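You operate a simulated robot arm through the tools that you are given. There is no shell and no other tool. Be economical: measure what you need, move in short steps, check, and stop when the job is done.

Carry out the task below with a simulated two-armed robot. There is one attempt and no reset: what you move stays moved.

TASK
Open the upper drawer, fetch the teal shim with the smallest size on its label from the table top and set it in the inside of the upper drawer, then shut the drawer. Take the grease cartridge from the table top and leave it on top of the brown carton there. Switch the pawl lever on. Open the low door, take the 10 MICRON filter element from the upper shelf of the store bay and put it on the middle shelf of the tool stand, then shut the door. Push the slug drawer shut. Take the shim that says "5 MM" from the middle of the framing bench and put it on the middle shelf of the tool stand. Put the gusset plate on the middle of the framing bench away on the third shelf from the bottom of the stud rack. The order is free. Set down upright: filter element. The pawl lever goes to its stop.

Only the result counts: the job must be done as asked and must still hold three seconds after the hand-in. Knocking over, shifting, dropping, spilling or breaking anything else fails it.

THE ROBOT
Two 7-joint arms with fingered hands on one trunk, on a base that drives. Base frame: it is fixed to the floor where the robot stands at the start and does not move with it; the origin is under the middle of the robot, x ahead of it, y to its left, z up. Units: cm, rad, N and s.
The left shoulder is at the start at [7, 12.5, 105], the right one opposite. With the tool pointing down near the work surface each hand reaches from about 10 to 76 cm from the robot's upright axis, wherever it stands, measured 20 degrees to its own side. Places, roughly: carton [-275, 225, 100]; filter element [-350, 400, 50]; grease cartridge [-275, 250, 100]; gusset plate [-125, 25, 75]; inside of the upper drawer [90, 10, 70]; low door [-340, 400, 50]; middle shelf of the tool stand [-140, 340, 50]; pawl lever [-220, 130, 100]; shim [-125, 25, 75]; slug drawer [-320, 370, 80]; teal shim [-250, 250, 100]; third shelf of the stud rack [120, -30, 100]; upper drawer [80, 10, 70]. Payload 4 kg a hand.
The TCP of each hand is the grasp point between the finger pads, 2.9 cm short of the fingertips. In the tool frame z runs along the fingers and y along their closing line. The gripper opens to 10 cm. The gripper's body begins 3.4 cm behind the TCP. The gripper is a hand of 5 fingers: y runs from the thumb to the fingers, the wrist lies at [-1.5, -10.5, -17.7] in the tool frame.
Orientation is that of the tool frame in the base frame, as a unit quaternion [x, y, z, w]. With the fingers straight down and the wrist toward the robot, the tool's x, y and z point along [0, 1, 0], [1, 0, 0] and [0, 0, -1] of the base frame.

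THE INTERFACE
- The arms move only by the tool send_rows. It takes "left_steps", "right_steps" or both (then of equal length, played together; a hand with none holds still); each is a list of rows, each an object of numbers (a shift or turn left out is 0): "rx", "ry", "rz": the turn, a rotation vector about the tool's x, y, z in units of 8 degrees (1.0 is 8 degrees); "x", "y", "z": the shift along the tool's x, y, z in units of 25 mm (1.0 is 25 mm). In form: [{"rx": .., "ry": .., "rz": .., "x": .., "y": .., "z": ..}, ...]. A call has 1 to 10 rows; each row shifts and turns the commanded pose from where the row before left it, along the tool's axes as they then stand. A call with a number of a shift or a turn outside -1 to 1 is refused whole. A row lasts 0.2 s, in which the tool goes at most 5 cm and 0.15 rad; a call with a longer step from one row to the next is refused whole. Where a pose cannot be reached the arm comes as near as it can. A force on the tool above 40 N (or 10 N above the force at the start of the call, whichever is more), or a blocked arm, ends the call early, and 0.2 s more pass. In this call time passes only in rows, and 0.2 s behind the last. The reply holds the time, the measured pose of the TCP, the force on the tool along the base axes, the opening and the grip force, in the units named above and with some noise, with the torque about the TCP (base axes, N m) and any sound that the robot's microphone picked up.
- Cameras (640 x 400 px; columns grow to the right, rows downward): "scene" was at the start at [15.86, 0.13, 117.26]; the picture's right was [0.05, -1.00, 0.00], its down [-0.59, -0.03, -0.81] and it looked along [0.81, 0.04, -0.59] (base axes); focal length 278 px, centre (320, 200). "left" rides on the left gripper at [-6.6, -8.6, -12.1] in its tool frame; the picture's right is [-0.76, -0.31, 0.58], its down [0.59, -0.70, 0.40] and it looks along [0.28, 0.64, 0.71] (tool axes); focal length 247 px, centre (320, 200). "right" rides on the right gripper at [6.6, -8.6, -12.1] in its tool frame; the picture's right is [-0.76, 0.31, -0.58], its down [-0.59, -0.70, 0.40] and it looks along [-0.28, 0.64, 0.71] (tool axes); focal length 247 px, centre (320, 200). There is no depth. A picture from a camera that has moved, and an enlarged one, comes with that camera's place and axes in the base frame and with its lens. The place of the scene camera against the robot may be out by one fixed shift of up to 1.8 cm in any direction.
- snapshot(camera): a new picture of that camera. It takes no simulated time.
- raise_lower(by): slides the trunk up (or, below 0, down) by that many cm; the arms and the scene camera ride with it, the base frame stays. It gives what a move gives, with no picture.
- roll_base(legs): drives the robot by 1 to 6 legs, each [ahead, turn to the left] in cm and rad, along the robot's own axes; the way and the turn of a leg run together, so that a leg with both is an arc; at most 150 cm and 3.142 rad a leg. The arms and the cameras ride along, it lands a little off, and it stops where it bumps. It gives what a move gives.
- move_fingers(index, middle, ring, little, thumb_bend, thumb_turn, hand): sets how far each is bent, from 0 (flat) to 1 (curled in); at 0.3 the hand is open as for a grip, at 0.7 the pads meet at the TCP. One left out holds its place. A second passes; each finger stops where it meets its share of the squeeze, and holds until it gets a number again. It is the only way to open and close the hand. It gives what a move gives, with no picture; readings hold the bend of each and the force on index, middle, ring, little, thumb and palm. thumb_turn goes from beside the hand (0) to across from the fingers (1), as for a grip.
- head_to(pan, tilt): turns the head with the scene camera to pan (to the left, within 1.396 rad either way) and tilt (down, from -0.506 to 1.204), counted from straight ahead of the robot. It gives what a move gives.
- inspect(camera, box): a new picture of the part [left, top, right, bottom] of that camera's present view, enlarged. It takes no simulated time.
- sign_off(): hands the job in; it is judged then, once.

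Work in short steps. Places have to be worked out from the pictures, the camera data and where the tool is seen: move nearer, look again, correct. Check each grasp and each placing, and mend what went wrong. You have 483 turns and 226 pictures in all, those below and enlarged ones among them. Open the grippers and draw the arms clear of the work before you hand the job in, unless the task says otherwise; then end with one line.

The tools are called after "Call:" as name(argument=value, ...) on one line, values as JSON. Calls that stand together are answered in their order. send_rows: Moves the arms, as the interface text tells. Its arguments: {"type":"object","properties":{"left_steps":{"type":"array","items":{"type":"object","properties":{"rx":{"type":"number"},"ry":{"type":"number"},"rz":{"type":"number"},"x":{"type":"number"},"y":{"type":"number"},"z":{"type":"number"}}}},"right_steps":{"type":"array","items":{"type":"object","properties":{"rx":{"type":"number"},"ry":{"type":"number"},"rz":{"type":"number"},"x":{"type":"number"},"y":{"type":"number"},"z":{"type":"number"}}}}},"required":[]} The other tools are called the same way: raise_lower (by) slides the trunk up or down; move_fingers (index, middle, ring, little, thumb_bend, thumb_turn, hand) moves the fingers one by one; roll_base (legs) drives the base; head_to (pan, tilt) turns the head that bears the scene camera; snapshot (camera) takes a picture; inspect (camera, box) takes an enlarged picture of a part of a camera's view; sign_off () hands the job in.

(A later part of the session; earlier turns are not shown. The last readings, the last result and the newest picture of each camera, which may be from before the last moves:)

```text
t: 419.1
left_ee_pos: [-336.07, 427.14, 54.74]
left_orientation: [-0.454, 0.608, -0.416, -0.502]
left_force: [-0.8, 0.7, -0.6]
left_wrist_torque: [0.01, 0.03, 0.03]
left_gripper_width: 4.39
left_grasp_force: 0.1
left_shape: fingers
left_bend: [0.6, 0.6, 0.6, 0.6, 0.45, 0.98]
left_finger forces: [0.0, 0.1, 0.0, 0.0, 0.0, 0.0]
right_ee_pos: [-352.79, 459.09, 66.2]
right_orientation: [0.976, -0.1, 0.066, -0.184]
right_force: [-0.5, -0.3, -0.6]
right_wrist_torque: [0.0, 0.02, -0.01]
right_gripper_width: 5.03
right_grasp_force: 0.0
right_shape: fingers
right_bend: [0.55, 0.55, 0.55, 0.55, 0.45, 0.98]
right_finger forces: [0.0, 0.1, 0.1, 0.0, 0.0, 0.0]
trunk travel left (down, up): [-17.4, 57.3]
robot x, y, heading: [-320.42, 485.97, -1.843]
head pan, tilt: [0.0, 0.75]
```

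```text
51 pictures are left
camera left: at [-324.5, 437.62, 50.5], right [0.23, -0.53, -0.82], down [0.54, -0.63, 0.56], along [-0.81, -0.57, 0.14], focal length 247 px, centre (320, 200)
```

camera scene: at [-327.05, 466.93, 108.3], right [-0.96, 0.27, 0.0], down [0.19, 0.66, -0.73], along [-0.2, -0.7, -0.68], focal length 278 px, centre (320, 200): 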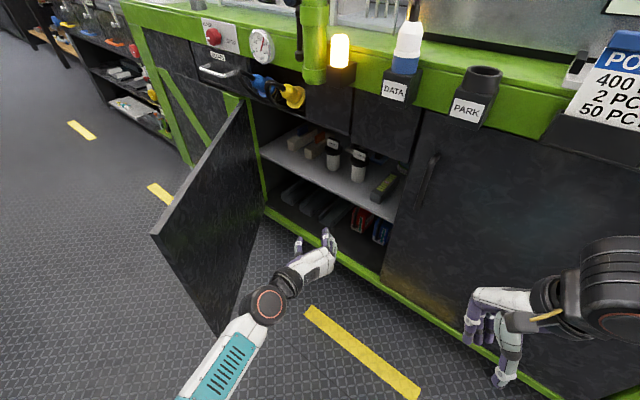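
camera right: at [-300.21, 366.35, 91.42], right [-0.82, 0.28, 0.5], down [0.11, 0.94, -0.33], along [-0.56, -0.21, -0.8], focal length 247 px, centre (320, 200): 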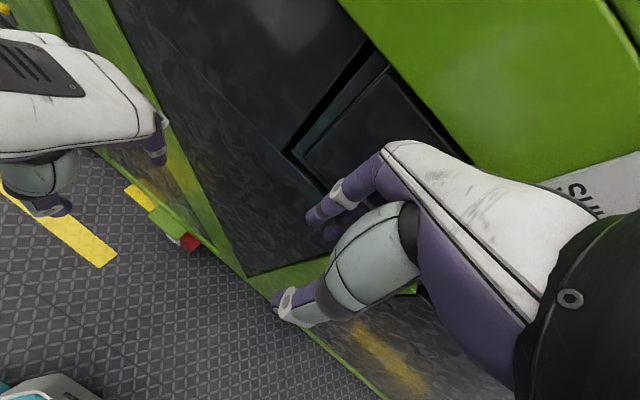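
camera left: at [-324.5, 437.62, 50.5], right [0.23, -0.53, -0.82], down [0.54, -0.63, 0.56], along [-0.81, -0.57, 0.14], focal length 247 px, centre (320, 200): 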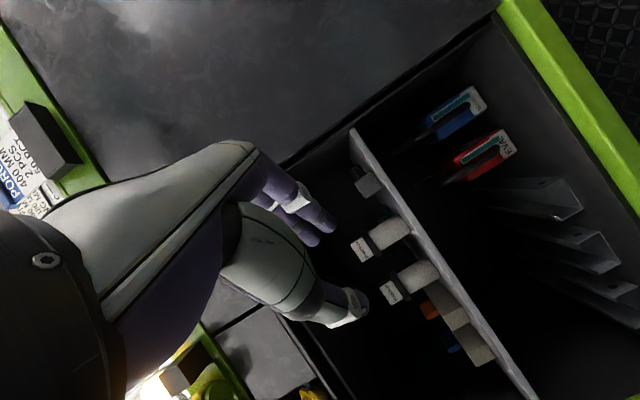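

The filter body centre is at about [-355.3, 384.7, 50] (shelf z≈46), the 25 MICRON is 11 cm to its right. I turn slightly right for a 30° oblique approach, shift the hand left 13.5 cm and 2 cm down, and narrow the opening a little.

Call:
move_fingers(hand="left", index=0.42, middle=0.42, ring=0.42, little=0.42, thumb_bend=0.42)

Call:
roll_base(legs=[[0, -0.185]])

Call:
send_rows(left_steps=[{"y": -0.9, "x": -0.2}, {"y": -0.9, "x": -0.2}, {"y": -0.9, "x": -0.2}, {"y": -0.9, "x": -0.2}, {"y": -0.9}, {"y": -0.9}])

Call:
roll_base(legs=[[18, 0]])

Call:
snapshot(camera="scene")

Call:
snapshot(camera="left")

```text
t: 420.1
left_ee_pos: [-336.04, 427.13, 54.8]
left_orientation: [-0.455, 0.608, -0.416, -0.5]
left_force: [-0.2, 0.0, -0.5]
left_wrist_torque: [-0.02, -0.03, 0.01]
left_gripper_width: 6.94
left_grasp_force: 0.2
left_shape: fingers
left_bend: [0.42, 0.42, 0.42, 0.42, 0.42, 0.98]
left_finger forces: [0.0, 0.0, 0.0, 0.0, 0.1, 0.0]
right_ee_pos: [-352.76, 459.0, 66.22]
right_orientation: [0.976, -0.099, 0.066, -0.184]
right_force: [0.8, -0.7, -0.9]
right_wrist_torque: [0.03, -0.01, -0.01]
right_gripper_width: 5.01
right_grasp_force: 0.0
right_shape: fingers
right_bend: [0.55, 0.55, 0.55, 0.55, 0.45, 0.98]
right_finger forces: [0.0, 0.1, 0.1, 0.0, 0.1, 0.1]
trunk travel left (down, up): [-17.4, 57.3]
robot x, y, heading: [-320.41, 485.78, -1.843]
head pan, tilt: [0.0, 0.75]
```

```text
t: 421.2
left_ee_pos: [-346.6, 431.04, 54.82]
left_orientation: [-0.396, 0.647, -0.368, -0.537]
left_force: [0.8, -0.6, 0.1]
left_wrist_torque: [0.0, 0.02, -0.01]
left_gripper_width: 6.96
left_grasp_force: 0.0
left_shape: fingers
left_bend: [0.42, 0.42, 0.42, 0.42, 0.42, 0.98]
left_finger forces: [0.0, 0.1, 0.0, 0.1, 0.0, 0.1]
right_ee_pos: [-357.22, 465.41, 66.09]
right_orientation: [0.962, -0.189, 0.083, -0.178]
right_force: [0.7, -0.5, -1.4]
right_wrist_torque: [0.0, 0.01, -0.02]
right_gripper_width: 5.03
right_grasp_force: 0.2
right_shape: fingers
right_bend: [0.55, 0.55, 0.55, 0.55, 0.45, 0.98]
right_finger forces: [0.0, 0.0, 0.0, 0.0, 0.0, 0.0]
trunk travel left (down, up): [-17.4, 57.3]
robot x, y, heading: [-320.01, 486.26, -2.037]
head pan, tilt: [0.0, 0.75]
```

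```text
t: 422.6
left_ee_pos: [-334.01, 425.98, 53.34]
left_orientation: [-0.397, 0.647, -0.368, -0.538]
left_force: [-0.2, 0.3, 0.1]
left_wrist_torque: [-0.03, 0.0, -0.03]
left_gripper_width: 6.96
left_grasp_force: 0.1
left_shape: fingers
left_bend: [0.42, 0.42, 0.42, 0.42, 0.42, 0.98]
left_finger forces: [0.1, 0.0, 0.1, 0.0, 0.2, 0.0]
right_ee_pos: [-357.19, 465.57, 66.24]
right_orientation: [0.962, -0.189, 0.082, -0.178]
right_force: [-0.3, -0.2, -0.4]
right_wrist_torque: [0.02, 0.04, 0.0]
right_gripper_width: 5.05
right_grasp_force: 0.0
right_shape: fingers
right_bend: [0.55, 0.55, 0.55, 0.55, 0.45, 0.98]
right_finger forces: [0.0, 0.0, 0.0, 0.0, 0.1, 0.0]
trunk travel left (down, up): [-17.4, 57.3]
robot x, y, heading: [-320.17, 486.02, -2.036]
head pan, tilt: [0.0, 0.75]
```

```text
t: 424.1
left_ee_pos: [-341.28, 411.66, 52.26]
left_orientation: [-0.397, 0.655, -0.363, -0.53]
left_force: [0.3, -0.3, 0.5]
left_wrist_torque: [0.0, -0.04, -0.03]
left_gripper_width: 6.97
left_grasp_force: 0.2
left_shape: fingers
left_bend: [0.42, 0.42, 0.42, 0.42, 0.42, 0.98]
left_finger forces: [0.0, 0.0, 0.0, 0.0, 0.0, 0.0]
right_ee_pos: [-364.87, 450.41, 66.11]
right_orientation: [0.962, -0.191, 0.082, -0.177]
right_force: [0.2, 0.1, -0.4]
right_wrist_torque: [0.0, -0.03, -0.02]
right_gripper_width: 5.03
right_grasp_force: 0.1
right_shape: fingers
right_bend: [0.55, 0.55, 0.55, 0.55, 0.45, 0.98]
right_finger forces: [0.1, 0.0, 0.0, 0.0, 0.1, 0.0]
trunk travel left (down, up): [-17.4, 57.3]
robot x, y, heading: [-327.93, 470.89, -2.035]
head pan, tilt: [0.0, 0.75]
stopped in leg 1: the robot was blocked; the commanded pose is now the measured one
```

```text
50 pictures are left
camera scene: at [-338.06, 453.1, 108.3], right [-0.89, 0.45, 0.0], down [0.31, 0.61, -0.73], along [-0.33, -0.65, -0.68], focal length 278 px, centre (320, 200)
```

scene: 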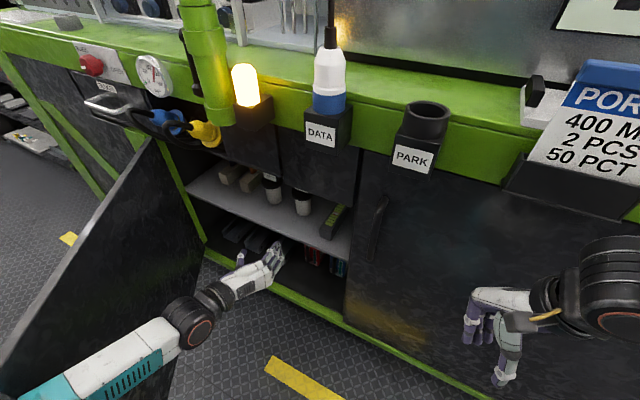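

```text
49 pictures are left
camera left: at [-327.98, 419.77, 48.34], right [0.13, -0.55, -0.83], down [0.4, -0.73, 0.55], along [-0.9, -0.41, 0.12], focal length 247 px, centre (320, 200)
```

left: 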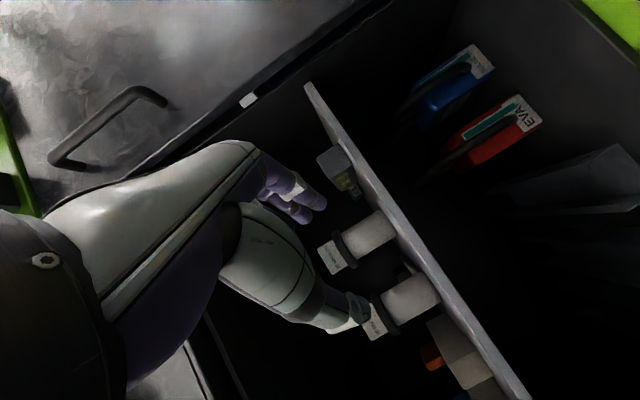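

The left elbow is jammed against the door's free edge. I'll back out and swing the door wider: facing down-corridor, the right hand can push its inner face.

Call:
roll_base(legs=[[-18, 0]])

Call:
roll_base(legs=[[0, 1.055]])

Call:
head_to(pan=-0.3, tilt=0.8)

Call:
snapshot(camera="scene")

```text
t: 425.6
left_ee_pos: [-333.48, 427.73, 52.31]
left_orientation: [-0.397, 0.654, -0.363, -0.532]
left_force: [-0.2, 0.0, 0.3]
left_wrist_torque: [0.03, 0.0, 0.03]
left_gripper_width: 6.96
left_grasp_force: 0.1
left_shape: fingers
left_bend: [0.42, 0.42, 0.42, 0.42, 0.42, 0.98]
left_finger forces: [0.0, 0.0, 0.1, 0.1, 0.1, 0.0]
right_ee_pos: [-356.79, 466.5, 66.21]
right_orientation: [0.962, -0.192, 0.083, -0.178]
right_force: [-0.9, -0.2, 0.7]
right_wrist_torque: [0.02, -0.03, 0.0]
right_gripper_width: 5.04
right_grasp_force: 0.0
right_shape: fingers
right_bend: [0.55, 0.55, 0.55, 0.55, 0.45, 0.98]
right_finger forces: [0.1, 0.1, 0.1, 0.0, 0.0, 0.0]
trunk travel left (down, up): [-17.4, 57.3]
robot x, y, heading: [-320.06, 486.83, -2.037]
head pan, tilt: [0.0, 0.75]
```

```text
t: 428.8
left_ee_pos: [-274.7, 446.02, 52.31]
left_orientation: [0.672, -0.364, 0.583, 0.275]
left_force: [0.2, 0.3, -0.4]
left_wrist_torque: [0.02, 0.0, -0.02]
left_gripper_width: 6.95
left_grasp_force: 0.1
left_shape: fingers
left_bend: [0.42, 0.42, 0.42, 0.42, 0.42, 0.98]
left_finger forces: [0.0, 0.0, 0.0, 0.0, 0.0, 0.1]
right_ee_pos: [-319.98, 444.68, 66.21]
right_orientation: [0.927, 0.321, -0.019, -0.195]
right_force: [1.4, 0.4, 1.2]
right_wrist_torque: [0.02, 0.0, -0.01]
right_gripper_width: 5.06
right_grasp_force: 0.0
right_shape: fingers
right_bend: [0.55, 0.55, 0.55, 0.55, 0.45, 0.98]
right_finger forces: [0.0, 0.0, 0.0, 0.0, 0.0, 0.1]
trunk travel left (down, up): [-17.4, 57.3]
robot x, y, heading: [-319.66, 486.91, -0.972]
head pan, tilt: [0.0, 0.75]
```

```text
t: 429.6
left_ee_pos: [-274.57, 446.11, 52.32]
left_orientation: [0.673, -0.364, 0.582, 0.275]
left_force: [0.6, 0.7, -0.2]
left_wrist_torque: [-0.01, 0.0, 0.02]
left_gripper_width: 6.94
left_grasp_force: 0.1
left_shape: fingers
left_bend: [0.42, 0.42, 0.42, 0.42, 0.42, 0.98]
left_finger forces: [0.0, 0.1, 0.0, 0.1, 0.0, 0.0]
right_ee_pos: [-320.02, 444.61, 66.09]
right_orientation: [0.927, 0.32, -0.018, -0.195]
right_force: [0.0, 0.0, 0.8]
right_wrist_torque: [0.01, 0.0, 0.0]
right_gripper_width: 5.02
right_grasp_force: 0.1
right_shape: fingers
right_bend: [0.55, 0.55, 0.55, 0.55, 0.45, 0.98]
right_finger forces: [0.1, 0.1, 0.0, 0.0, 0.0, 0.1]
trunk travel left (down, up): [-17.4, 57.3]
robot x, y, heading: [-320.01, 486.89, -0.977]
head pan, tilt: [-0.3, 0.799]
```

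```text
48 pictures are left
camera scene: at [-312.53, 469.54, 107.91], right [-0.96, -0.29, 0.0], down [-0.21, 0.69, -0.7], along [0.2, -0.67, -0.72], focal length 278 px, centre (320, 200)
```

scene: 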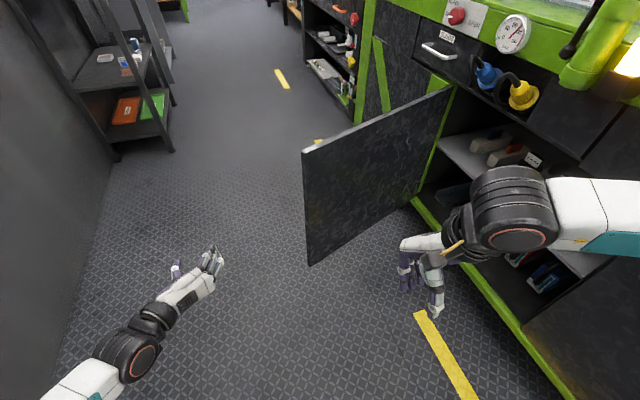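

The right hand is beside the door's inner face. I drive forward to push the door open beyond 90°.

Call:
roll_base(legs=[[52, 0.0]])

Call:
snapshot(camera="scene")

```text
t: 432.6
left_ee_pos: [-244.12, 403.6, 52.34]
left_orientation: [0.676, -0.358, 0.585, 0.27]
left_force: [-0.2, 0.3, -0.6]
left_wrist_torque: [-0.01, 0.04, 0.0]
left_gripper_width: 6.97
left_grasp_force: 0.2
left_shape: fingers
left_bend: [0.42, 0.42, 0.42, 0.42, 0.42, 0.98]
left_finger forces: [0.0, 0.1, 0.0, 0.0, 0.1, 0.1]
right_ee_pos: [-289.27, 401.35, 66.16]
right_orientation: [0.924, 0.329, -0.021, -0.195]
right_force: [1.1, -1.6, -0.9]
right_wrist_torque: [0.01, 0.0, -0.01]
right_gripper_width: 5.03
right_grasp_force: 0.1
right_shape: fingers
right_bend: [0.55, 0.55, 0.55, 0.55, 0.45, 0.98]
right_finger forces: [0.0, 0.0, 0.0, 0.0, 0.0, 0.0]
trunk travel left (down, up): [-17.4, 57.3]
robot x, y, heading: [-289.56, 443.2, -0.954]
head pan, tilt: [-0.3, 0.799]
```

```text
47 pictures are left
camera scene: at [-282.3, 426.33, 107.91], right [-0.95, -0.31, 0.0], down [-0.22, 0.68, -0.7], along [0.21, -0.66, -0.72], focal length 278 px, centre (320, 200)
```

scene: 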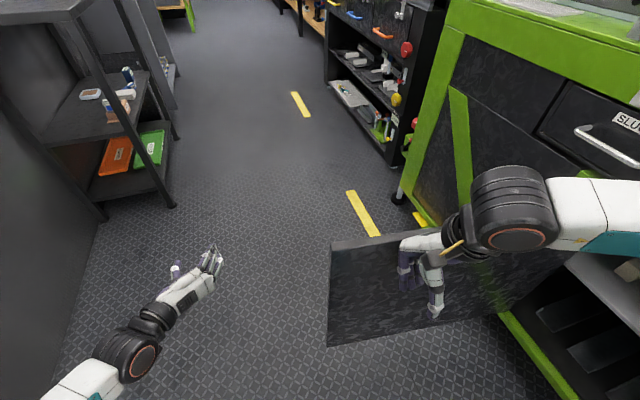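

The door is at about 90°. I push 14 cm more, then back out the way I came.

Call:
roll_base(legs=[[14, 0.0]])

Call:
roll_base(legs=[[-70, 0.0]])

Call:
roll_base(legs=[[0, -1.06]])

Call:
head_to(pan=0.1, tilt=0.75)

Call:
snapshot(camera="scene")

```text
t: 433.7
left_ee_pos: [-240.16, 398.08, 52.39]
left_orientation: [0.677, -0.358, 0.585, 0.268]
left_force: [-0.6, 0.4, 0.4]
left_wrist_torque: [-0.03, 0.01, 0.0]
left_gripper_width: 6.93
left_grasp_force: 0.1
left_shape: fingers
left_bend: [0.42, 0.42, 0.42, 0.42, 0.42, 0.98]
left_finger forces: [0.0, 0.0, 0.0, 0.0, 0.1, 0.0]
right_ee_pos: [-285.57, 396.36, 66.21]
right_orientation: [0.922, 0.331, -0.021, -0.202]
right_force: [-1.3, 2.6, 1.2]
right_wrist_torque: [-0.16, -0.03, -0.04]
right_gripper_width: 5.02
right_grasp_force: 1.3
right_shape: fingers
right_bend: [0.55, 0.55, 0.55, 0.55, 0.45, 0.98]
right_finger forces: [0.0, 0.0, 2.3, 0.0, 0.0, 0.1]
trunk travel left (down, up): [-17.4, 57.3]
robot x, y, heading: [-286.07, 438.15, -0.957]
head pan, tilt: [-0.3, 0.799]
stopped in leg 1: the force on the tool passed its limit at 86 N (the readings are from after the stop); the commanded pose is now the measured one
```

```text
t: 437.6
left_ee_pos: [-281.12, 456.54, 52.3]
left_orientation: [0.678, -0.356, 0.585, 0.268]
left_force: [0.0, 0.1, -0.4]
left_wrist_torque: [0.01, 0.02, -0.03]
left_gripper_width: 6.96
left_grasp_force: 0.1
left_shape: fingers
left_bend: [0.42, 0.42, 0.42, 0.42, 0.42, 0.98]
left_finger forces: [0.0, 0.0, 0.0, 0.0, 0.0, 0.0]
right_ee_pos: [-326.59, 454.56, 66.17]
right_orientation: [0.921, 0.332, -0.021, -0.202]
right_force: [-0.7, 0.2, 0.8]
right_wrist_torque: [-0.04, -0.05, 0.03]
right_gripper_width: 5.04
right_grasp_force: 0.1
right_shape: fingers
right_bend: [0.55, 0.55, 0.55, 0.55, 0.45, 0.98]
right_finger forces: [0.1, 0.0, 0.1, 0.0, 0.0, 0.0]
trunk travel left (down, up): [-17.4, 57.3]
robot x, y, heading: [-327.2, 496.56, -0.957]
head pan, tilt: [-0.3, 0.799]
```

```text
t: 440.8
left_ee_pos: [-340.53, 436.91, 52.23]
left_orientation: [-0.398, 0.653, -0.365, -0.53]
left_force: [1.2, -0.1, -0.1]
left_wrist_torque: [0.0, -0.04, 0.01]
left_gripper_width: 6.97
left_grasp_force: 0.1
left_shape: fingers
left_bend: [0.42, 0.42, 0.42, 0.42, 0.42, 0.98]
left_finger forces: [0.1, 0.1, 0.0, 0.0, 0.0, 0.0]
right_ee_pos: [-363.79, 475.79, 66.08]
right_orientation: [0.961, -0.186, 0.087, -0.185]
right_force: [0.1, -1.0, 0.5]
right_wrist_torque: [0.01, -0.04, 0.03]
right_gripper_width: 5.01
right_grasp_force: 0.1
right_shape: fingers
right_bend: [0.55, 0.55, 0.55, 0.55, 0.45, 0.98]
right_finger forces: [0.1, 0.0, 0.0, 0.0, 0.0, 0.1]
trunk travel left (down, up): [-17.4, 57.3]
robot x, y, heading: [-327.35, 496.4, -2.029]
head pan, tilt: [-0.3, 0.799]
```

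```text
t: 441.6
left_ee_pos: [-340.41, 436.93, 52.24]
left_orientation: [-0.399, 0.653, -0.365, -0.53]
left_force: [0.8, 0.2, 0.3]
left_wrist_torque: [-0.02, 0.0, 0.0]
left_gripper_width: 6.95
left_grasp_force: 0.1
left_shape: fingers
left_bend: [0.42, 0.42, 0.42, 0.42, 0.42, 0.98]
left_finger forces: [0.0, 0.0, 0.1, 0.1, 0.0, 0.0]
right_ee_pos: [-363.82, 475.77, 66.22]
right_orientation: [0.961, -0.185, 0.086, -0.185]
right_force: [-0.2, -0.8, -0.1]
right_wrist_torque: [0.04, -0.02, 0.0]
right_gripper_width: 5.03
right_grasp_force: 0.1
right_shape: fingers
right_bend: [0.55, 0.55, 0.55, 0.55, 0.45, 0.98]
right_finger forces: [0.0, 0.0, 0.0, 0.0, 0.0, 0.0]
trunk travel left (down, up): [-17.4, 57.3]
robot x, y, heading: [-327.06, 496.58, -2.032]
head pan, tilt: [0.099, 0.75]
```

```text
46 pictures are left
camera scene: at [-336.6, 478.12, 108.3], right [-0.94, 0.35, 0.0], down [0.24, 0.64, -0.73], along [-0.26, -0.68, -0.68], focal length 278 px, centre (320, 200)
```

scene: 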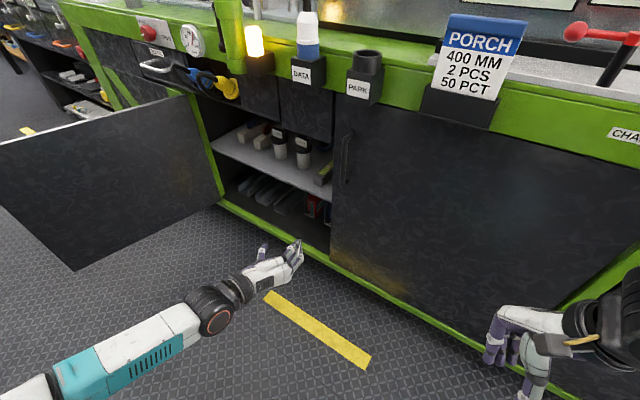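

The door now stands past 90°. I centre the left hand on the robot, then sidestep left 28 cm so I can approach the filter at 30°.

Call:
send_rows(left_steps=[{"y": 0.95}, {"y": 0.95}, {"y": 0.95}, {"y": 0.95}, {"y": 0.95}, {"y": 0.95}])

Call:
roll_base(legs=[[0, 1.05], [28, 0], [0, -1.05]])

Call:
roll_base(legs=[[14, 0]])

Call:
snapshot(camera="left")

Call:
snapshot(camera="scene")

```text
t: 443.0
left_ee_pos: [-353.57, 442.94, 51.24]
left_orientation: [-0.399, 0.653, -0.365, -0.53]
left_force: [1.0, -0.4, 0.5]
left_wrist_torque: [0.01, -0.04, 0.0]
left_gripper_width: 6.96
left_grasp_force: 0.1
left_shape: fingers
left_bend: [0.42, 0.42, 0.42, 0.42, 0.42, 0.98]
left_finger forces: [0.1, 0.0, 0.1, 0.1, 0.0, 0.0]
right_ee_pos: [-363.76, 475.89, 66.19]
right_orientation: [0.961, -0.187, 0.087, -0.185]
right_force: [-0.1, 0.2, 0.2]
right_wrist_torque: [-0.01, 0.0, 0.02]
right_gripper_width: 5.04
right_grasp_force: 0.0
right_shape: fingers
right_bend: [0.55, 0.55, 0.55, 0.55, 0.45, 0.98]
right_finger forces: [0.0, 0.1, 0.1, 0.0, 0.0, 0.1]
trunk travel left (down, up): [-17.4, 57.3]
robot x, y, heading: [-327.16, 496.48, -2.033]
head pan, tilt: [0.099, 0.75]
```

```text
t: 450.4
left_ee_pos: [-341.01, 420.64, 51.33]
left_orientation: [-0.386, 0.661, -0.356, -0.537]
left_force: [0.8, 0.6, -0.3]
left_wrist_torque: [-0.02, 0.0, 0.02]
left_gripper_width: 6.95
left_grasp_force: 0.1
left_shape: fingers
left_bend: [0.42, 0.42, 0.42, 0.42, 0.42, 0.98]
left_finger forces: [0.1, 0.0, 0.1, 0.0, 0.0, 0.1]
right_ee_pos: [-350.11, 453.72, 66.12]
right_orientation: [0.957, -0.205, 0.091, -0.183]
right_force: [-0.2, -0.4, -0.7]
right_wrist_torque: [-0.02, 0.02, 0.03]
right_gripper_width: 5.0
right_grasp_force: 0.0
right_shape: fingers
right_bend: [0.55, 0.55, 0.55, 0.55, 0.45, 0.98]
right_finger forces: [0.0, 0.0, 0.0, 0.0, 0.0, 0.0]
trunk travel left (down, up): [-17.4, 57.3]
robot x, y, heading: [-312.74, 472.87, -2.069]
head pan, tilt: [0.099, 0.75]
```

```text
t: 451.7
left_ee_pos: [-347.9, 408.14, 51.17]
left_orientation: [-0.385, 0.661, -0.354, -0.538]
left_force: [0.4, 0.1, -0.5]
left_wrist_torque: [-0.01, 0.01, 0.03]
left_gripper_width: 6.94
left_grasp_force: 0.1
left_shape: fingers
left_bend: [0.42, 0.42, 0.42, 0.42, 0.42, 0.98]
left_finger forces: [0.0, 0.0, 0.0, 0.0, 0.0, 0.1]
right_ee_pos: [-356.87, 441.3, 66.13]
right_orientation: [0.957, -0.206, 0.09, -0.183]
right_force: [-0.2, 0.5, 1.2]
right_wrist_torque: [-0.04, 0.01, -0.01]
right_gripper_width: 5.01
right_grasp_force: 0.0
right_shape: fingers
right_bend: [0.55, 0.55, 0.55, 0.55, 0.45, 0.98]
right_finger forces: [0.0, 0.0, 0.1, 0.0, 0.0, 0.0]
trunk travel left (down, up): [-17.4, 57.3]
robot x, y, heading: [-319.64, 460.19, -2.074]
head pan, tilt: [0.099, 0.75]
```

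```text
45 pictures are left
camera left: at [-334.23, 415.76, 47.35], right [0.12, -0.55, -0.83], down [0.38, -0.75, 0.55], along [-0.92, -0.38, 0.12], focal length 247 px, centre (320, 200)
```

left: 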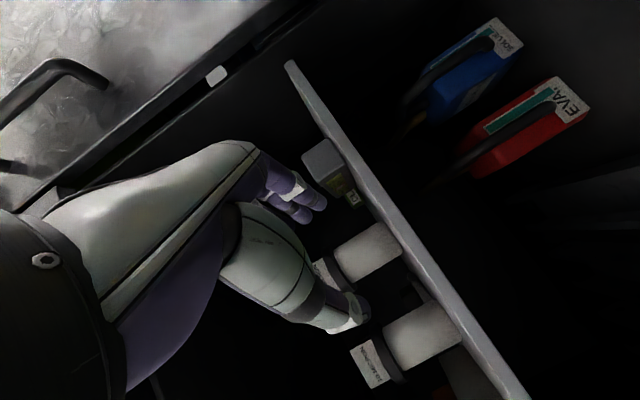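

```text
44 pictures are left
camera scene: at [-329.66, 442.51, 108.3], right [-0.92, 0.39, 0.0], down [0.27, 0.63, -0.73], along [-0.29, -0.67, -0.68], focal length 278 px, centre (320, 200)
```

scene: 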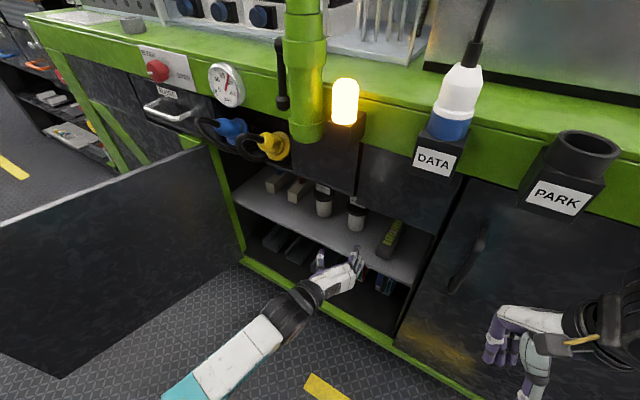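

The 10 MICRON filter is about 23 cm ahead and 4 cm left. I adjust left and slightly up, then drive 13 cm in.

Call:
send_rows(left_steps=[{"y": -0.85, "x": 0.3}, {"y": -0.85, "x": 0.3}])

Call:
roll_base(legs=[[13, 0]])

Call:
snapshot(camera="left")

Call:
inspect(camera="scene", box=[200, 140, 440, 300])

```text
t: 452.3
left_ee_pos: [-344.15, 406.09, 53.07]
left_orientation: [-0.385, 0.661, -0.354, -0.537]
left_force: [-0.1, -0.2, -0.5]
left_wrist_torque: [-0.03, 0.01, -0.02]
left_gripper_width: 6.97
left_grasp_force: 0.0
left_shape: fingers
left_bend: [0.42, 0.42, 0.42, 0.42, 0.42, 0.98]
left_finger forces: [0.0, 0.0, 0.0, 0.1, 0.1, 0.0]
right_ee_pos: [-356.89, 441.48, 66.31]
right_orientation: [0.957, -0.207, 0.091, -0.183]
right_force: [-1.1, -0.4, 0.4]
right_wrist_torque: [-0.02, 0.0, 0.02]
right_gripper_width: 5.03
right_grasp_force: 0.0
right_shape: fingers
right_bend: [0.55, 0.55, 0.55, 0.55, 0.45, 0.98]
right_finger forces: [0.0, 0.0, 0.0, 0.1, 0.1, 0.0]
trunk travel left (down, up): [-17.4, 57.3]
robot x, y, heading: [-319.45, 460.23, -2.074]
head pan, tilt: [0.099, 0.75]
```

```text
t: 453.4
left_ee_pos: [-348.62, 398.47, 53.55]
left_orientation: [-0.383, 0.659, -0.359, -0.539]
left_force: [-0.3, -0.2, 0.3]
left_wrist_torque: [-0.02, -0.02, 0.0]
left_gripper_width: 6.96
left_grasp_force: 0.1
left_shape: fingers
left_bend: [0.42, 0.42, 0.42, 0.42, 0.42, 0.98]
left_finger forces: [0.0, 0.1, 0.0, 0.0, 0.0, 0.1]
right_ee_pos: [-360.24, 435.11, 65.94]
right_orientation: [0.956, -0.196, 0.095, -0.196]
right_force: [4.4, 2.7, 0.4]
right_wrist_torque: [-0.15, 0.24, -0.08]
right_gripper_width: 5.03
right_grasp_force: 2.4
right_shape: fingers
right_bend: [0.55, 0.55, 0.55, 0.55, 0.45, 0.98]
right_finger forces: [0.0, 0.0, 0.1, 5.4, 0.0, 0.1]
trunk travel left (down, up): [-17.4, 57.3]
robot x, y, heading: [-323.66, 452.33, -2.076]
head pan, tilt: [0.099, 0.75]
stopped in leg 1: the robot was blocked; the commanded pose is now the measured one
```

```text
43 pictures are left
camera left: at [-334.93, 406.07, 49.57], right [0.12, -0.56, -0.82], down [0.38, -0.74, 0.56], along [-0.92, -0.38, 0.12], focal length 247 px, centre (320, 200)
```

left: 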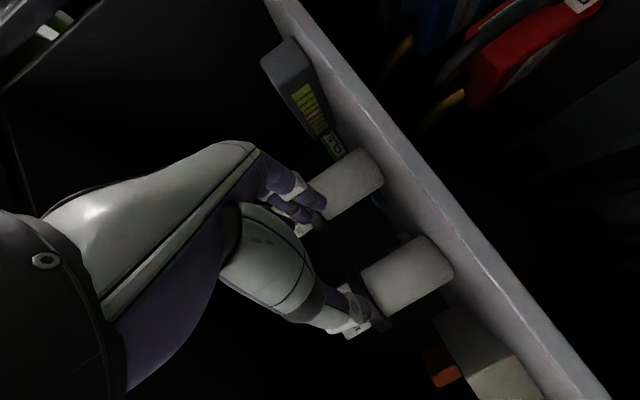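

```text
2.50 times, centred on (320, 220) of scene
camera zoom: at [-334.11, 435.27, 108.45], right [-0.92, 0.39, 0.0], down [0.27, 0.62, -0.74], along [-0.29, -0.68, -0.68], focal length 696 px, centre (320, 150)
```

zoom: 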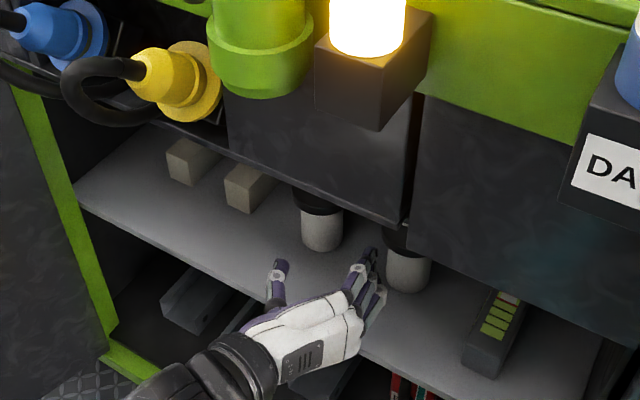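

The right hand touched the neighbouring door, so I pull it back. The fingers pass close to the 25 MICRON filter: I shift 0.8 cm left, narrow the fingers slightly, and extend the left arm in small steps.

Call:
send_rows(right_steps=[{"y": -0.8}, {"y": -0.8}, {"y": -0.8}, {"y": -0.8}], left_steps=[{"y": -0.3}, {"y": 0}, {"y": 0}, {"y": 0}])

Call:
move_fingers(hand="left", index=0.46, middle=0.46, ring=0.46, little=0.46)

Call:
send_rows(left_steps=[{"z": 0.6}, {"z": 0.6}, {"z": 0.6}, {"z": 0.6}])

Call:
inspect(camera="scene", box=[200, 140, 440, 300])

```text
t: 454.4
left_ee_pos: [-347.77, 398.15, 53.7]
left_orientation: [-0.383, 0.659, -0.358, -0.54]
left_force: [-0.1, 0.0, 0.7]
left_wrist_torque: [-0.03, -0.01, 0.02]
left_gripper_width: 6.96
left_grasp_force: 0.1
left_shape: fingers
left_bend: [0.42, 0.42, 0.42, 0.42, 0.42, 0.98]
left_finger forces: [0.1, 0.0, 0.1, 0.1, 0.0, 0.1]
right_ee_pos: [-360.27, 435.12, 65.64]
right_orientation: [0.956, -0.19, 0.099, -0.201]
right_force: [1.2, 2.0, 0.6]
right_wrist_torque: [-0.07, 0.06, -0.04]
right_gripper_width: 5.02
right_grasp_force: 1.0
right_shape: fingers
right_bend: [0.55, 0.55, 0.55, 0.55, 0.45, 0.98]
right_finger forces: [0.0, 0.1, 0.0, 1.9, 0.1, 0.0]
right hand out of reach, approached as far as the arm can: row 1, 2, 3, 4
trunk travel left (down, up): [-17.4, 57.3]
robot x, y, heading: [-324.25, 453.02, -2.077]
head pan, tilt: [0.099, 0.75]
```

```text
t: 455.4
left_ee_pos: [-348.05, 397.92, 53.54]
left_orientation: [-0.383, 0.66, -0.358, -0.538]
left_force: [0.5, 0.4, 0.1]
left_wrist_torque: [-0.01, -0.02, -0.03]
left_gripper_width: 6.47
left_grasp_force: 0.0
left_shape: fingers
left_bend: [0.46, 0.46, 0.46, 0.46, 0.42, 0.98]
left_finger forces: [0.0, 0.1, 0.0, 0.0, 0.1, 0.0]
right_ee_pos: [-360.31, 435.17, 65.69]
right_orientation: [0.955, -0.196, 0.099, -0.199]
right_force: [25.9, 11.7, -4.9]
right_wrist_torque: [-0.38, 0.67, -0.34]
right_gripper_width: 5.05
right_grasp_force: 14.2
right_shape: fingers
right_bend: [0.55, 0.55, 0.55, 0.55, 0.45, 0.98]
right_finger forces: [0.0, 0.1, 0.0, 28.7, 0.0, 0.0]
trunk travel left (down, up): [-17.4, 57.3]
robot x, y, heading: [-323.98, 452.23, -2.072]
head pan, tilt: [0.099, 0.75]
```

```text
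t: 456.4
left_ee_pos: [-350.69, 392.81, 52.33]
left_orientation: [-0.384, 0.66, -0.358, -0.537]
left_force: [0.1, 0.4, -0.6]
left_wrist_torque: [-0.04, 0.01, -0.02]
left_gripper_width: 6.5
left_grasp_force: 0.1
left_shape: fingers
left_bend: [0.46, 0.46, 0.46, 0.46, 0.42, 0.98]
left_finger forces: [0.0, 0.0, 0.0, 0.1, 0.0, 0.0]
right_ee_pos: [-360.27, 435.07, 65.69]
right_orientation: [0.956, -0.195, 0.097, -0.198]
right_force: [25.3, 8.8, -5.8]
right_wrist_torque: [-0.29, 0.63, -0.14]
right_gripper_width: 5.02
right_grasp_force: 12.1
right_shape: fingers
right_bend: [0.55, 0.55, 0.55, 0.55, 0.45, 0.98]
right_finger forces: [0.0, 0.1, 0.0, 25.0, 0.0, 0.1]
trunk travel left (down, up): [-17.4, 57.3]
robot x, y, heading: [-324.14, 452.56, -2.067]
head pan, tilt: [0.099, 0.75]
```

```text
2.50 times, centred on (320, 220) of scene
camera zoom: at [-334.35, 435.11, 108.39], right [-0.92, 0.39, 0.0], down [0.27, 0.62, -0.73], along [-0.28, -0.68, -0.68], focal length 696 px, centre (320, 150)
```

zoom: 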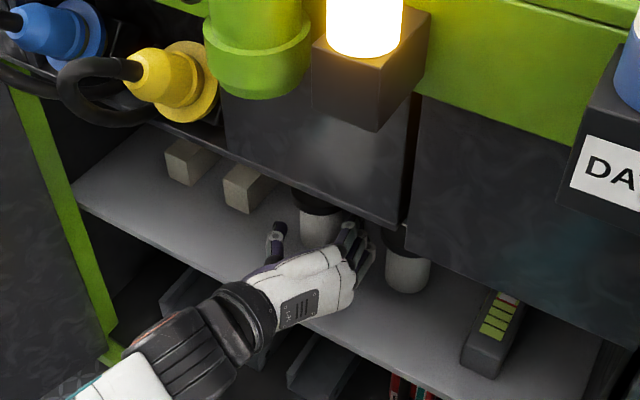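

Fingers now pass between the two filters with the 10 MICRON body ahead between thumb and fingers. I advance 5 cm more and relieve the right hand upward.

Call:
send_rows(left_steps=[{"z": 0.5}, {"z": 0.5}, {"z": 0.5}, {"z": 0.5}], right_steps=[{"z": -0.5, "y": -0.3}, {"z": -0.5, "y": -0.3}, {"z": -0.5}, {"z": -0.5}])

Call:
snapshot(camera="left")

Call:
inspect(camera="scene", box=[240, 160, 400, 270])

```text
t: 457.6
left_ee_pos: [-352.99, 388.81, 52.21]
left_orientation: [-0.382, 0.659, -0.358, -0.54]
left_force: [-0.5, -0.4, 0.6]
left_wrist_torque: [0.01, 0.0, 0.01]
left_gripper_width: 6.48
left_grasp_force: 0.1
left_shape: fingers
left_bend: [0.46, 0.46, 0.46, 0.46, 0.42, 0.98]
left_finger forces: [0.1, 0.0, 0.1, 0.1, 0.0, 0.0]
right_ee_pos: [-359.74, 436.63, 65.98]
right_orientation: [0.947, -0.187, 0.104, -0.239]
right_force: [-0.7, 0.5, 0.5]
right_wrist_torque: [-0.01, 0.0, 0.01]
right_gripper_width: 5.04
right_grasp_force: 0.0
right_shape: fingers
right_bend: [0.55, 0.55, 0.55, 0.55, 0.45, 0.98]
right_finger forces: [0.1, 0.1, 0.0, 0.0, 0.0, 0.0]
right hand out of reach, approached as far as the arm can: row 1, 2, 3
trunk travel left (down, up): [-17.4, 57.3]
robot x, y, heading: [-323.84, 452.92, -2.084]
head pan, tilt: [0.099, 0.75]
stopped in row 4 (right hand): the arm was blocked; the commanded pose is now the measured one
```

```text
40 pictures are left
camera left: at [-339.22, 396.32, 48.12], right [0.12, -0.56, -0.82], down [0.38, -0.74, 0.56], along [-0.92, -0.37, 0.13], focal length 247 px, centre (320, 200)
```

left: 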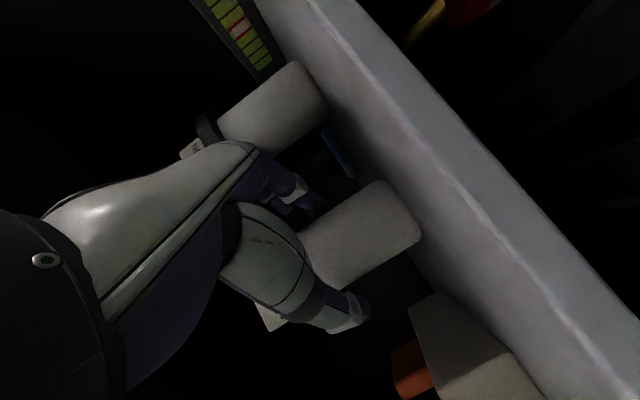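

```text
3.64 times, centred on (320, 215) of scene
camera zoom: at [-334.35, 435.81, 108.64], right [-0.92, 0.4, -0.01], down [0.27, 0.62, -0.74], along [-0.29, -0.68, -0.68], focal length 1012 px, centre (320, 146)
```

zoom: 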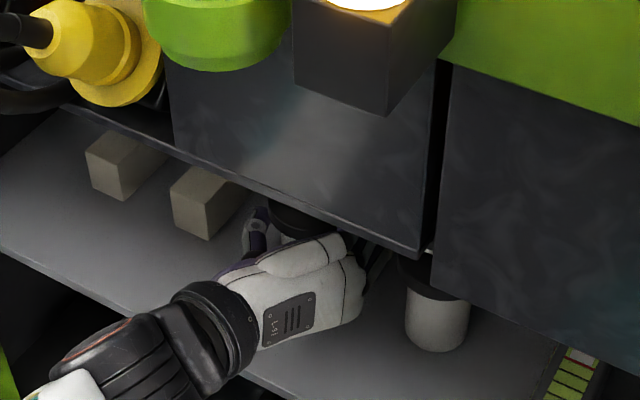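

The body is nearly in the grasp, about 2 cm further ahead and lower. I move in 1.8 cm, 0.8 cm down, and close gently.

Call:
send_rows(left_steps=[{"z": 0.4, "x": -0.15}, {"z": 0.35, "x": -0.15}])

Call:
move_fingers(hand="left", index=0.62, middle=0.62, ring=0.62, little=0.62, thumb_bend=0.6)

Call:
snapshot(camera="left")

```text
t: 458.2
left_ee_pos: [-353.62, 387.23, 51.02]
left_orientation: [-0.382, 0.658, -0.359, -0.54]
left_force: [0.4, -0.3, -0.4]
left_wrist_torque: [-0.01, -0.02, -0.01]
left_gripper_width: 6.5
left_grasp_force: 0.0
left_shape: fingers
left_bend: [0.46, 0.46, 0.46, 0.46, 0.42, 0.98]
left_finger forces: [0.1, 0.1, 0.1, 0.0, 0.1, 0.0]
right_ee_pos: [-359.72, 436.54, 66.0]
right_orientation: [0.948, -0.187, 0.105, -0.236]
right_force: [-0.2, -1.0, 0.6]
right_wrist_torque: [-0.02, 0.0, -0.02]
right_gripper_width: 5.04
right_grasp_force: 0.1
right_shape: fingers
right_bend: [0.55, 0.55, 0.55, 0.55, 0.45, 0.98]
right_finger forces: [0.0, 0.0, 0.1, 0.1, 0.1, 0.0]
trunk travel left (down, up): [-17.4, 57.3]
robot x, y, heading: [-324.03, 452.59, -2.08]
head pan, tilt: [0.099, 0.75]
```

```text
t: 459.2
left_ee_pos: [-353.47, 387.23, 51.06]
left_orientation: [-0.382, 0.658, -0.36, -0.54]
left_force: [-1.0, -0.4, 2.7]
left_wrist_torque: [-0.05, -0.06, -0.01]
left_gripper_width: 3.91
left_grasp_force: 9.8
left_shape: fingers
left_bend: [0.58, 0.62, 0.59, 0.61, 0.55, 0.97]
left_finger forces: [5.0, 0.0, 3.4, 1.5, 9.6, 0.0]
right_ee_pos: [-359.71, 436.39, 66.0]
right_orientation: [0.948, -0.187, 0.104, -0.236]
right_force: [-0.1, -0.3, 0.6]
right_wrist_torque: [0.01, 0.0, 0.02]
right_gripper_width: 5.05
right_grasp_force: 0.2
right_shape: fingers
right_bend: [0.55, 0.55, 0.55, 0.55, 0.45, 0.98]
right_finger forces: [0.0, 0.1, 0.0, 0.0, 0.1, 0.1]
trunk travel left (down, up): [-17.4, 57.3]
robot x, y, heading: [-324.05, 452.3, -2.074]
head pan, tilt: [0.099, 0.75]
```

```text
38 pictures are left
camera left: at [-339.89, 394.86, 47.04], right [0.12, -0.56, -0.82], down [0.38, -0.74, 0.56], along [-0.92, -0.37, 0.13], focal length 247 px, centre (320, 200)
```

left: 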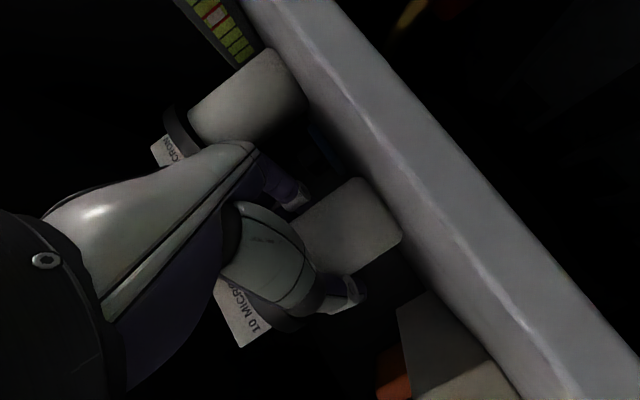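

The 10 MICRON filter is gripped (label confirmed). I tighten, lift 1.5 cm, and reverse out along the approach line.

Call:
move_fingers(hand="left", index=0.7, middle=0.7, ring=0.7, little=0.7, thumb_bend=0.7)

Call:
raise_lower(by=1.6)

Call:
roll_base(legs=[[-10, 0]])

Call:
inspect(camera="scene", box=[200, 140, 440, 300])

```text
t: 460.2
left_ee_pos: [-353.52, 387.33, 51.13]
left_orientation: [-0.382, 0.658, -0.359, -0.54]
left_force: [-0.6, -0.1, 7.2]
left_wrist_torque: [-0.14, -0.15, -0.03]
left_gripper_width: 3.87
left_grasp_force: 24.1
left_shape: fingers
left_bend: [0.61, 0.69, 0.64, 0.67, 0.58, 0.96]
left_finger forces: [12.4, 1.3, 6.3, 4.7, 22.8, 0.0]
right_ee_pos: [-359.66, 436.41, 66.01]
right_orientation: [0.948, -0.187, 0.105, -0.236]
right_force: [-0.4, -0.6, 0.1]
right_wrist_torque: [0.01, 0.0, -0.04]
right_gripper_width: 5.05
right_grasp_force: 0.0
right_shape: fingers
right_bend: [0.55, 0.55, 0.55, 0.55, 0.45, 0.98]
right_finger forces: [0.0, 0.0, 0.0, 0.1, 0.1, 0.1]
trunk travel left (down, up): [-17.4, 57.3]
robot x, y, heading: [-324.13, 452.91, -2.073]
head pan, tilt: [0.099, 0.75]
```

```text
t: 460.9
left_ee_pos: [-353.68, 387.21, 52.07]
left_orientation: [-0.382, 0.661, -0.36, -0.536]
left_force: [0.2, -0.2, -1.6]
left_wrist_torque: [0.01, -0.01, 0.02]
left_gripper_width: 3.85
left_grasp_force: 22.1
left_shape: fingers
left_bend: [0.6, 0.69, 0.65, 0.68, 0.59, 0.94]
left_finger forces: [13.9, 0.9, 5.6, 3.0, 21.9, 0.0]
right_ee_pos: [-359.65, 437.03, 66.6]
right_orientation: [0.944, -0.186, 0.11, -0.251]
right_force: [0.0, 0.0, -0.2]
right_wrist_torque: [0.01, -0.04, 0.01]
right_gripper_width: 5.05
right_grasp_force: 0.1
right_shape: fingers
right_bend: [0.55, 0.55, 0.55, 0.55, 0.45, 0.98]
right_finger forces: [0.0, 0.1, 0.0, 0.0, 0.1, 0.1]
trunk travel left (down, up): [-19.0, 55.7]
robot x, y, heading: [-324.0, 452.68, -2.071]
head pan, tilt: [0.099, 0.75]
```

```text
t: 462.0
left_ee_pos: [-349.0, 395.14, 51.7]
left_orientation: [-0.384, 0.661, -0.355, -0.538]
left_force: [-0.2, -0.2, -1.9]
left_wrist_torque: [0.05, 0.02, 0.0]
left_gripper_width: 3.84
left_grasp_force: 23.2
left_shape: fingers
left_bend: [0.6, 0.69, 0.65, 0.68, 0.59, 0.94]
left_finger forces: [13.6, 1.1, 5.8, 3.1, 21.7, 0.1]
right_ee_pos: [-355.12, 444.11, 67.57]
right_orientation: [0.947, -0.19, 0.104, -0.238]
right_force: [0.0, 0.1, -0.9]
right_wrist_torque: [-0.04, -0.01, 0.02]
right_gripper_width: 5.0
right_grasp_force: 0.0
right_shape: fingers
right_bend: [0.55, 0.55, 0.55, 0.55, 0.45, 0.98]
right_finger forces: [0.0, 0.0, 0.1, 0.0, 0.0, 0.0]
trunk travel left (down, up): [-19.0, 55.7]
robot x, y, heading: [-319.29, 460.88, -2.075]
head pan, tilt: [0.099, 0.75]
```

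```text
2.50 times, centred on (320, 220) of scene
camera zoom: at [-329.03, 443.54, 109.96], right [-0.92, 0.39, 0.0], down [0.27, 0.63, -0.73], along [-0.28, -0.67, -0.68], focal length 696 px, centre (320, 150)
```

zoom: 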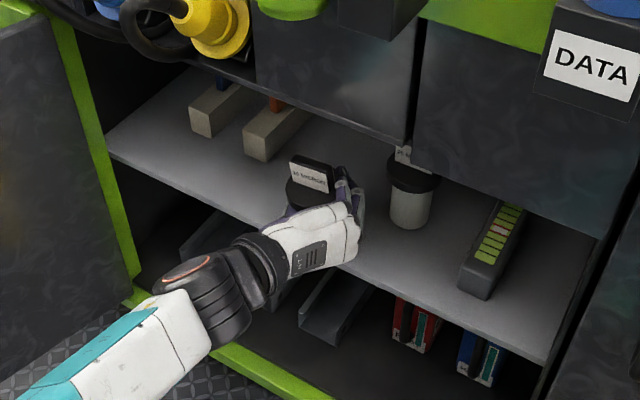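

The filter is out cleanly and the 25 MICRON stands untouched. I back out fully and turn down-corridor; the open door must first be dragged partly closed so I can pass it.

Call:
roll_base(legs=[[-30, 0], [0, 1.09]])

Call:
send_rows(right_steps=[{"x": 0.9, "rx": -1}, {"x": 0.9, "rx": -1}, {"x": 0.9, "rx": -1}, {"x": 0.9, "y": 0.5}, {"x": 0.9, "y": 0.5}, {"y": 1}, {"y": 1}, {"y": 1}, {"y": 1}, {"y": 1}])

Call:
head_to(pan=-0.3, tilt=0.8)

Call:
snapshot(camera="scene")

```text
t: 466.9
left_ee_pos: [-260.56, 430.26, 51.85]
left_orientation: [0.671, -0.367, 0.581, 0.277]
left_force: [-0.3, -0.6, -1.2]
left_wrist_torque: [-0.03, 0.03, -0.01]
left_gripper_width: 3.83
left_grasp_force: 22.9
left_shape: fingers
left_bend: [0.6, 0.69, 0.65, 0.68, 0.59, 0.94]
left_finger forces: [13.7, 1.0, 5.6, 3.1, 21.6, 0.0]
right_ee_pos: [-306.5, 447.7, 67.57]
right_orientation: [0.909, 0.327, -0.034, -0.257]
right_force: [-1.0, -0.9, 0.3]
right_wrist_torque: [0.0, 0.02, -0.01]
right_gripper_width: 5.03
right_grasp_force: 0.1
right_shape: fingers
right_bend: [0.55, 0.55, 0.55, 0.55, 0.45, 0.98]
right_finger forces: [0.0, 0.0, 0.0, 0.1, 0.0, 0.1]
trunk travel left (down, up): [-19.0, 55.7]
robot x, y, heading: [-305.1, 487.37, -0.987]
head pan, tilt: [0.099, 0.75]
```

```text
t: 469.1
left_ee_pos: [-260.47, 430.21, 51.84]
left_orientation: [0.671, -0.367, 0.581, 0.277]
left_force: [0.1, 0.1, -1.1]
left_wrist_torque: [0.0, 0.01, -0.02]
left_gripper_width: 3.84
left_grasp_force: 22.5
left_shape: fingers
left_bend: [0.6, 0.69, 0.65, 0.68, 0.59, 0.94]
left_finger forces: [13.8, 1.0, 5.6, 3.1, 21.7, 0.1]
right_ee_pos: [-286.1, 436.7, 63.1]
right_orientation: [0.942, 0.329, 0.034, -0.063]
right_force: [0.5, 0.0, 0.2]
right_wrist_torque: [0.01, -0.01, -0.01]
right_gripper_width: 5.03
right_grasp_force: 0.0
right_shape: fingers
right_bend: [0.55, 0.55, 0.55, 0.55, 0.45, 0.98]
right_finger forces: [0.0, 0.1, 0.0, 0.1, 0.0, 0.0]
right hand out of reach, approached as far as the arm can: row 1, 2, 3
trunk travel left (down, up): [-19.0, 55.7]
robot x, y, heading: [-304.98, 487.18, -0.981]
head pan, tilt: [0.099, 0.75]
```

```text
t: 469.9
left_ee_pos: [-260.52, 430.17, 51.83]
left_orientation: [0.671, -0.367, 0.582, 0.277]
left_force: [1.0, -0.1, -1.3]
left_wrist_torque: [0.02, 0.03, 0.03]
left_gripper_width: 3.85
left_grasp_force: 22.5
left_shape: fingers
left_bend: [0.6, 0.69, 0.65, 0.68, 0.59, 0.94]
left_finger forces: [13.7, 1.0, 5.6, 3.1, 21.5, 0.0]
right_ee_pos: [-286.07, 436.87, 63.21]
right_orientation: [0.942, 0.328, 0.035, -0.062]
right_force: [1.0, -0.3, 0.4]
right_wrist_torque: [0.04, -0.03, -0.02]
right_gripper_width: 5.04
right_grasp_force: 0.1
right_shape: fingers
right_bend: [0.55, 0.55, 0.55, 0.55, 0.45, 0.98]
right_finger forces: [0.1, 0.0, 0.0, 0.1, 0.0, 0.1]
trunk travel left (down, up): [-19.0, 55.7]
robot x, y, heading: [-304.73, 487.23, -0.978]
head pan, tilt: [-0.3, 0.799]
```

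```text
36 pictures are left
camera scene: at [-298.06, 470.14, 109.57], right [-0.96, -0.29, 0.0], down [-0.2, 0.69, -0.7], along [0.2, -0.67, -0.72], focal length 278 px, centre (320, 200)
```

scene: 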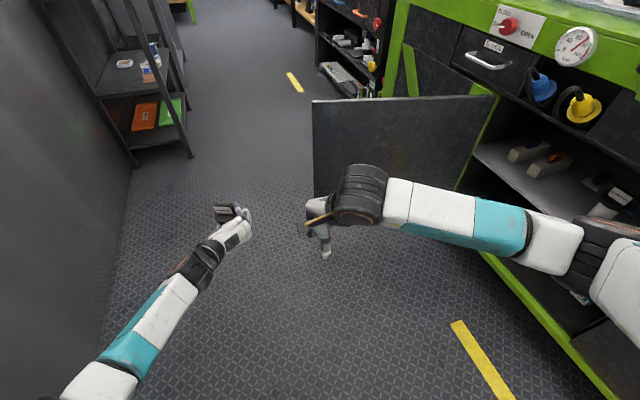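

Door tip is at about u 488, v -5. I nudge the right hand 3 cm left, pass beyond the door, move it behind the outer face and drag back.

Call:
send_rows(right_steps=[{"x": 0.7}, {"x": 0.6}])

Call:
roll_base(legs=[[51, 0]])

Call:
send_rows(right_steps=[{"x": -1}, {"x": -1}, {"x": -1}, {"x": -1}, {"x": -1}, {"x": -1}, {"x": -1}, {"x": -1}, {"x": -1}])

Call:
snapshot(camera="scene")

```text
t: 470.6
left_ee_pos: [-260.55, 430.15, 51.72]
left_orientation: [0.671, -0.367, 0.582, 0.277]
left_force: [0.3, -0.1, -1.3]
left_wrist_torque: [-0.03, -0.03, -0.02]
left_gripper_width: 3.83
left_grasp_force: 22.5
left_shape: fingers
left_bend: [0.6, 0.69, 0.65, 0.68, 0.59, 0.94]
left_finger forces: [13.6, 1.0, 5.6, 3.1, 21.7, 0.1]
right_ee_pos: [-283.43, 438.86, 63.46]
right_orientation: [0.942, 0.327, 0.033, -0.063]
right_force: [0.7, 1.0, 0.1]
right_wrist_torque: [0.03, -0.01, -0.02]
right_gripper_width: 4.99
right_grasp_force: 0.0
right_shape: fingers
right_bend: [0.55, 0.55, 0.55, 0.55, 0.45, 0.98]
right_finger forces: [0.1, 0.0, 0.0, 0.0, 0.0, 0.1]
trunk travel left (down, up): [-19.0, 55.7]
robot x, y, heading: [-304.67, 487.1, -0.977]
head pan, tilt: [-0.3, 0.799]
```

```text
t: 473.5
left_ee_pos: [-231.69, 388.57, 51.79]
left_orientation: [0.672, -0.364, 0.583, 0.275]
left_force: [0.0, -0.1, -1.7]
left_wrist_torque: [-0.02, -0.01, 0.0]
left_gripper_width: 3.86
left_grasp_force: 22.2
left_shape: fingers
left_bend: [0.6, 0.69, 0.65, 0.68, 0.59, 0.94]
left_finger forces: [13.7, 1.0, 5.7, 3.2, 21.6, 0.0]
right_ee_pos: [-254.43, 397.04, 63.38]
right_orientation: [0.94, 0.332, 0.034, -0.063]
right_force: [0.1, 0.4, 1.1]
right_wrist_torque: [0.03, 0.02, 0.04]
right_gripper_width: 5.03
right_grasp_force: 0.0
right_shape: fingers
right_bend: [0.55, 0.55, 0.55, 0.55, 0.45, 0.98]
right_finger forces: [0.0, 0.1, 0.0, 0.0, 0.1, 0.1]
trunk travel left (down, up): [-19.0, 55.7]
robot x, y, heading: [-276.4, 444.83, -0.973]
head pan, tilt: [-0.3, 0.799]
```

```text
t: 475.5
left_ee_pos: [-231.73, 388.56, 51.7]
left_orientation: [0.673, -0.363, 0.582, 0.274]
left_force: [0.0, 0.9, -0.6]
left_wrist_torque: [-0.01, 0.02, 0.01]
left_gripper_width: 3.87
left_grasp_force: 22.9
left_shape: fingers
left_bend: [0.6, 0.69, 0.65, 0.68, 0.59, 0.94]
left_finger forces: [13.7, 1.0, 5.5, 3.1, 21.7, 0.1]
right_ee_pos: [-272.22, 383.14, 61.1]
right_orientation: [0.941, 0.331, 0.035, -0.063]
right_force: [-0.2, 0.1, -0.6]
right_wrist_torque: [0.03, 0.03, 0.0]
right_gripper_width: 5.0
right_grasp_force: 0.0
right_shape: fingers
right_bend: [0.55, 0.55, 0.55, 0.55, 0.45, 0.98]
right_finger forces: [0.0, 0.0, 0.0, 0.1, 0.0, 0.0]
trunk travel left (down, up): [-19.0, 55.7]
robot x, y, heading: [-276.51, 444.97, -0.976]
head pan, tilt: [-0.3, 0.799]
```

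```text
35 pictures are left
camera scene: at [-269.51, 428.12, 109.58], right [-0.96, -0.29, 0.0], down [-0.21, 0.69, -0.7], along [0.2, -0.67, -0.72], focal length 278 px, centre (320, 200)
```

scene: 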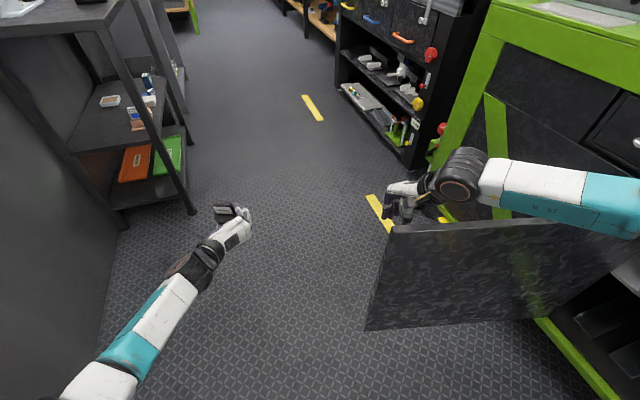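

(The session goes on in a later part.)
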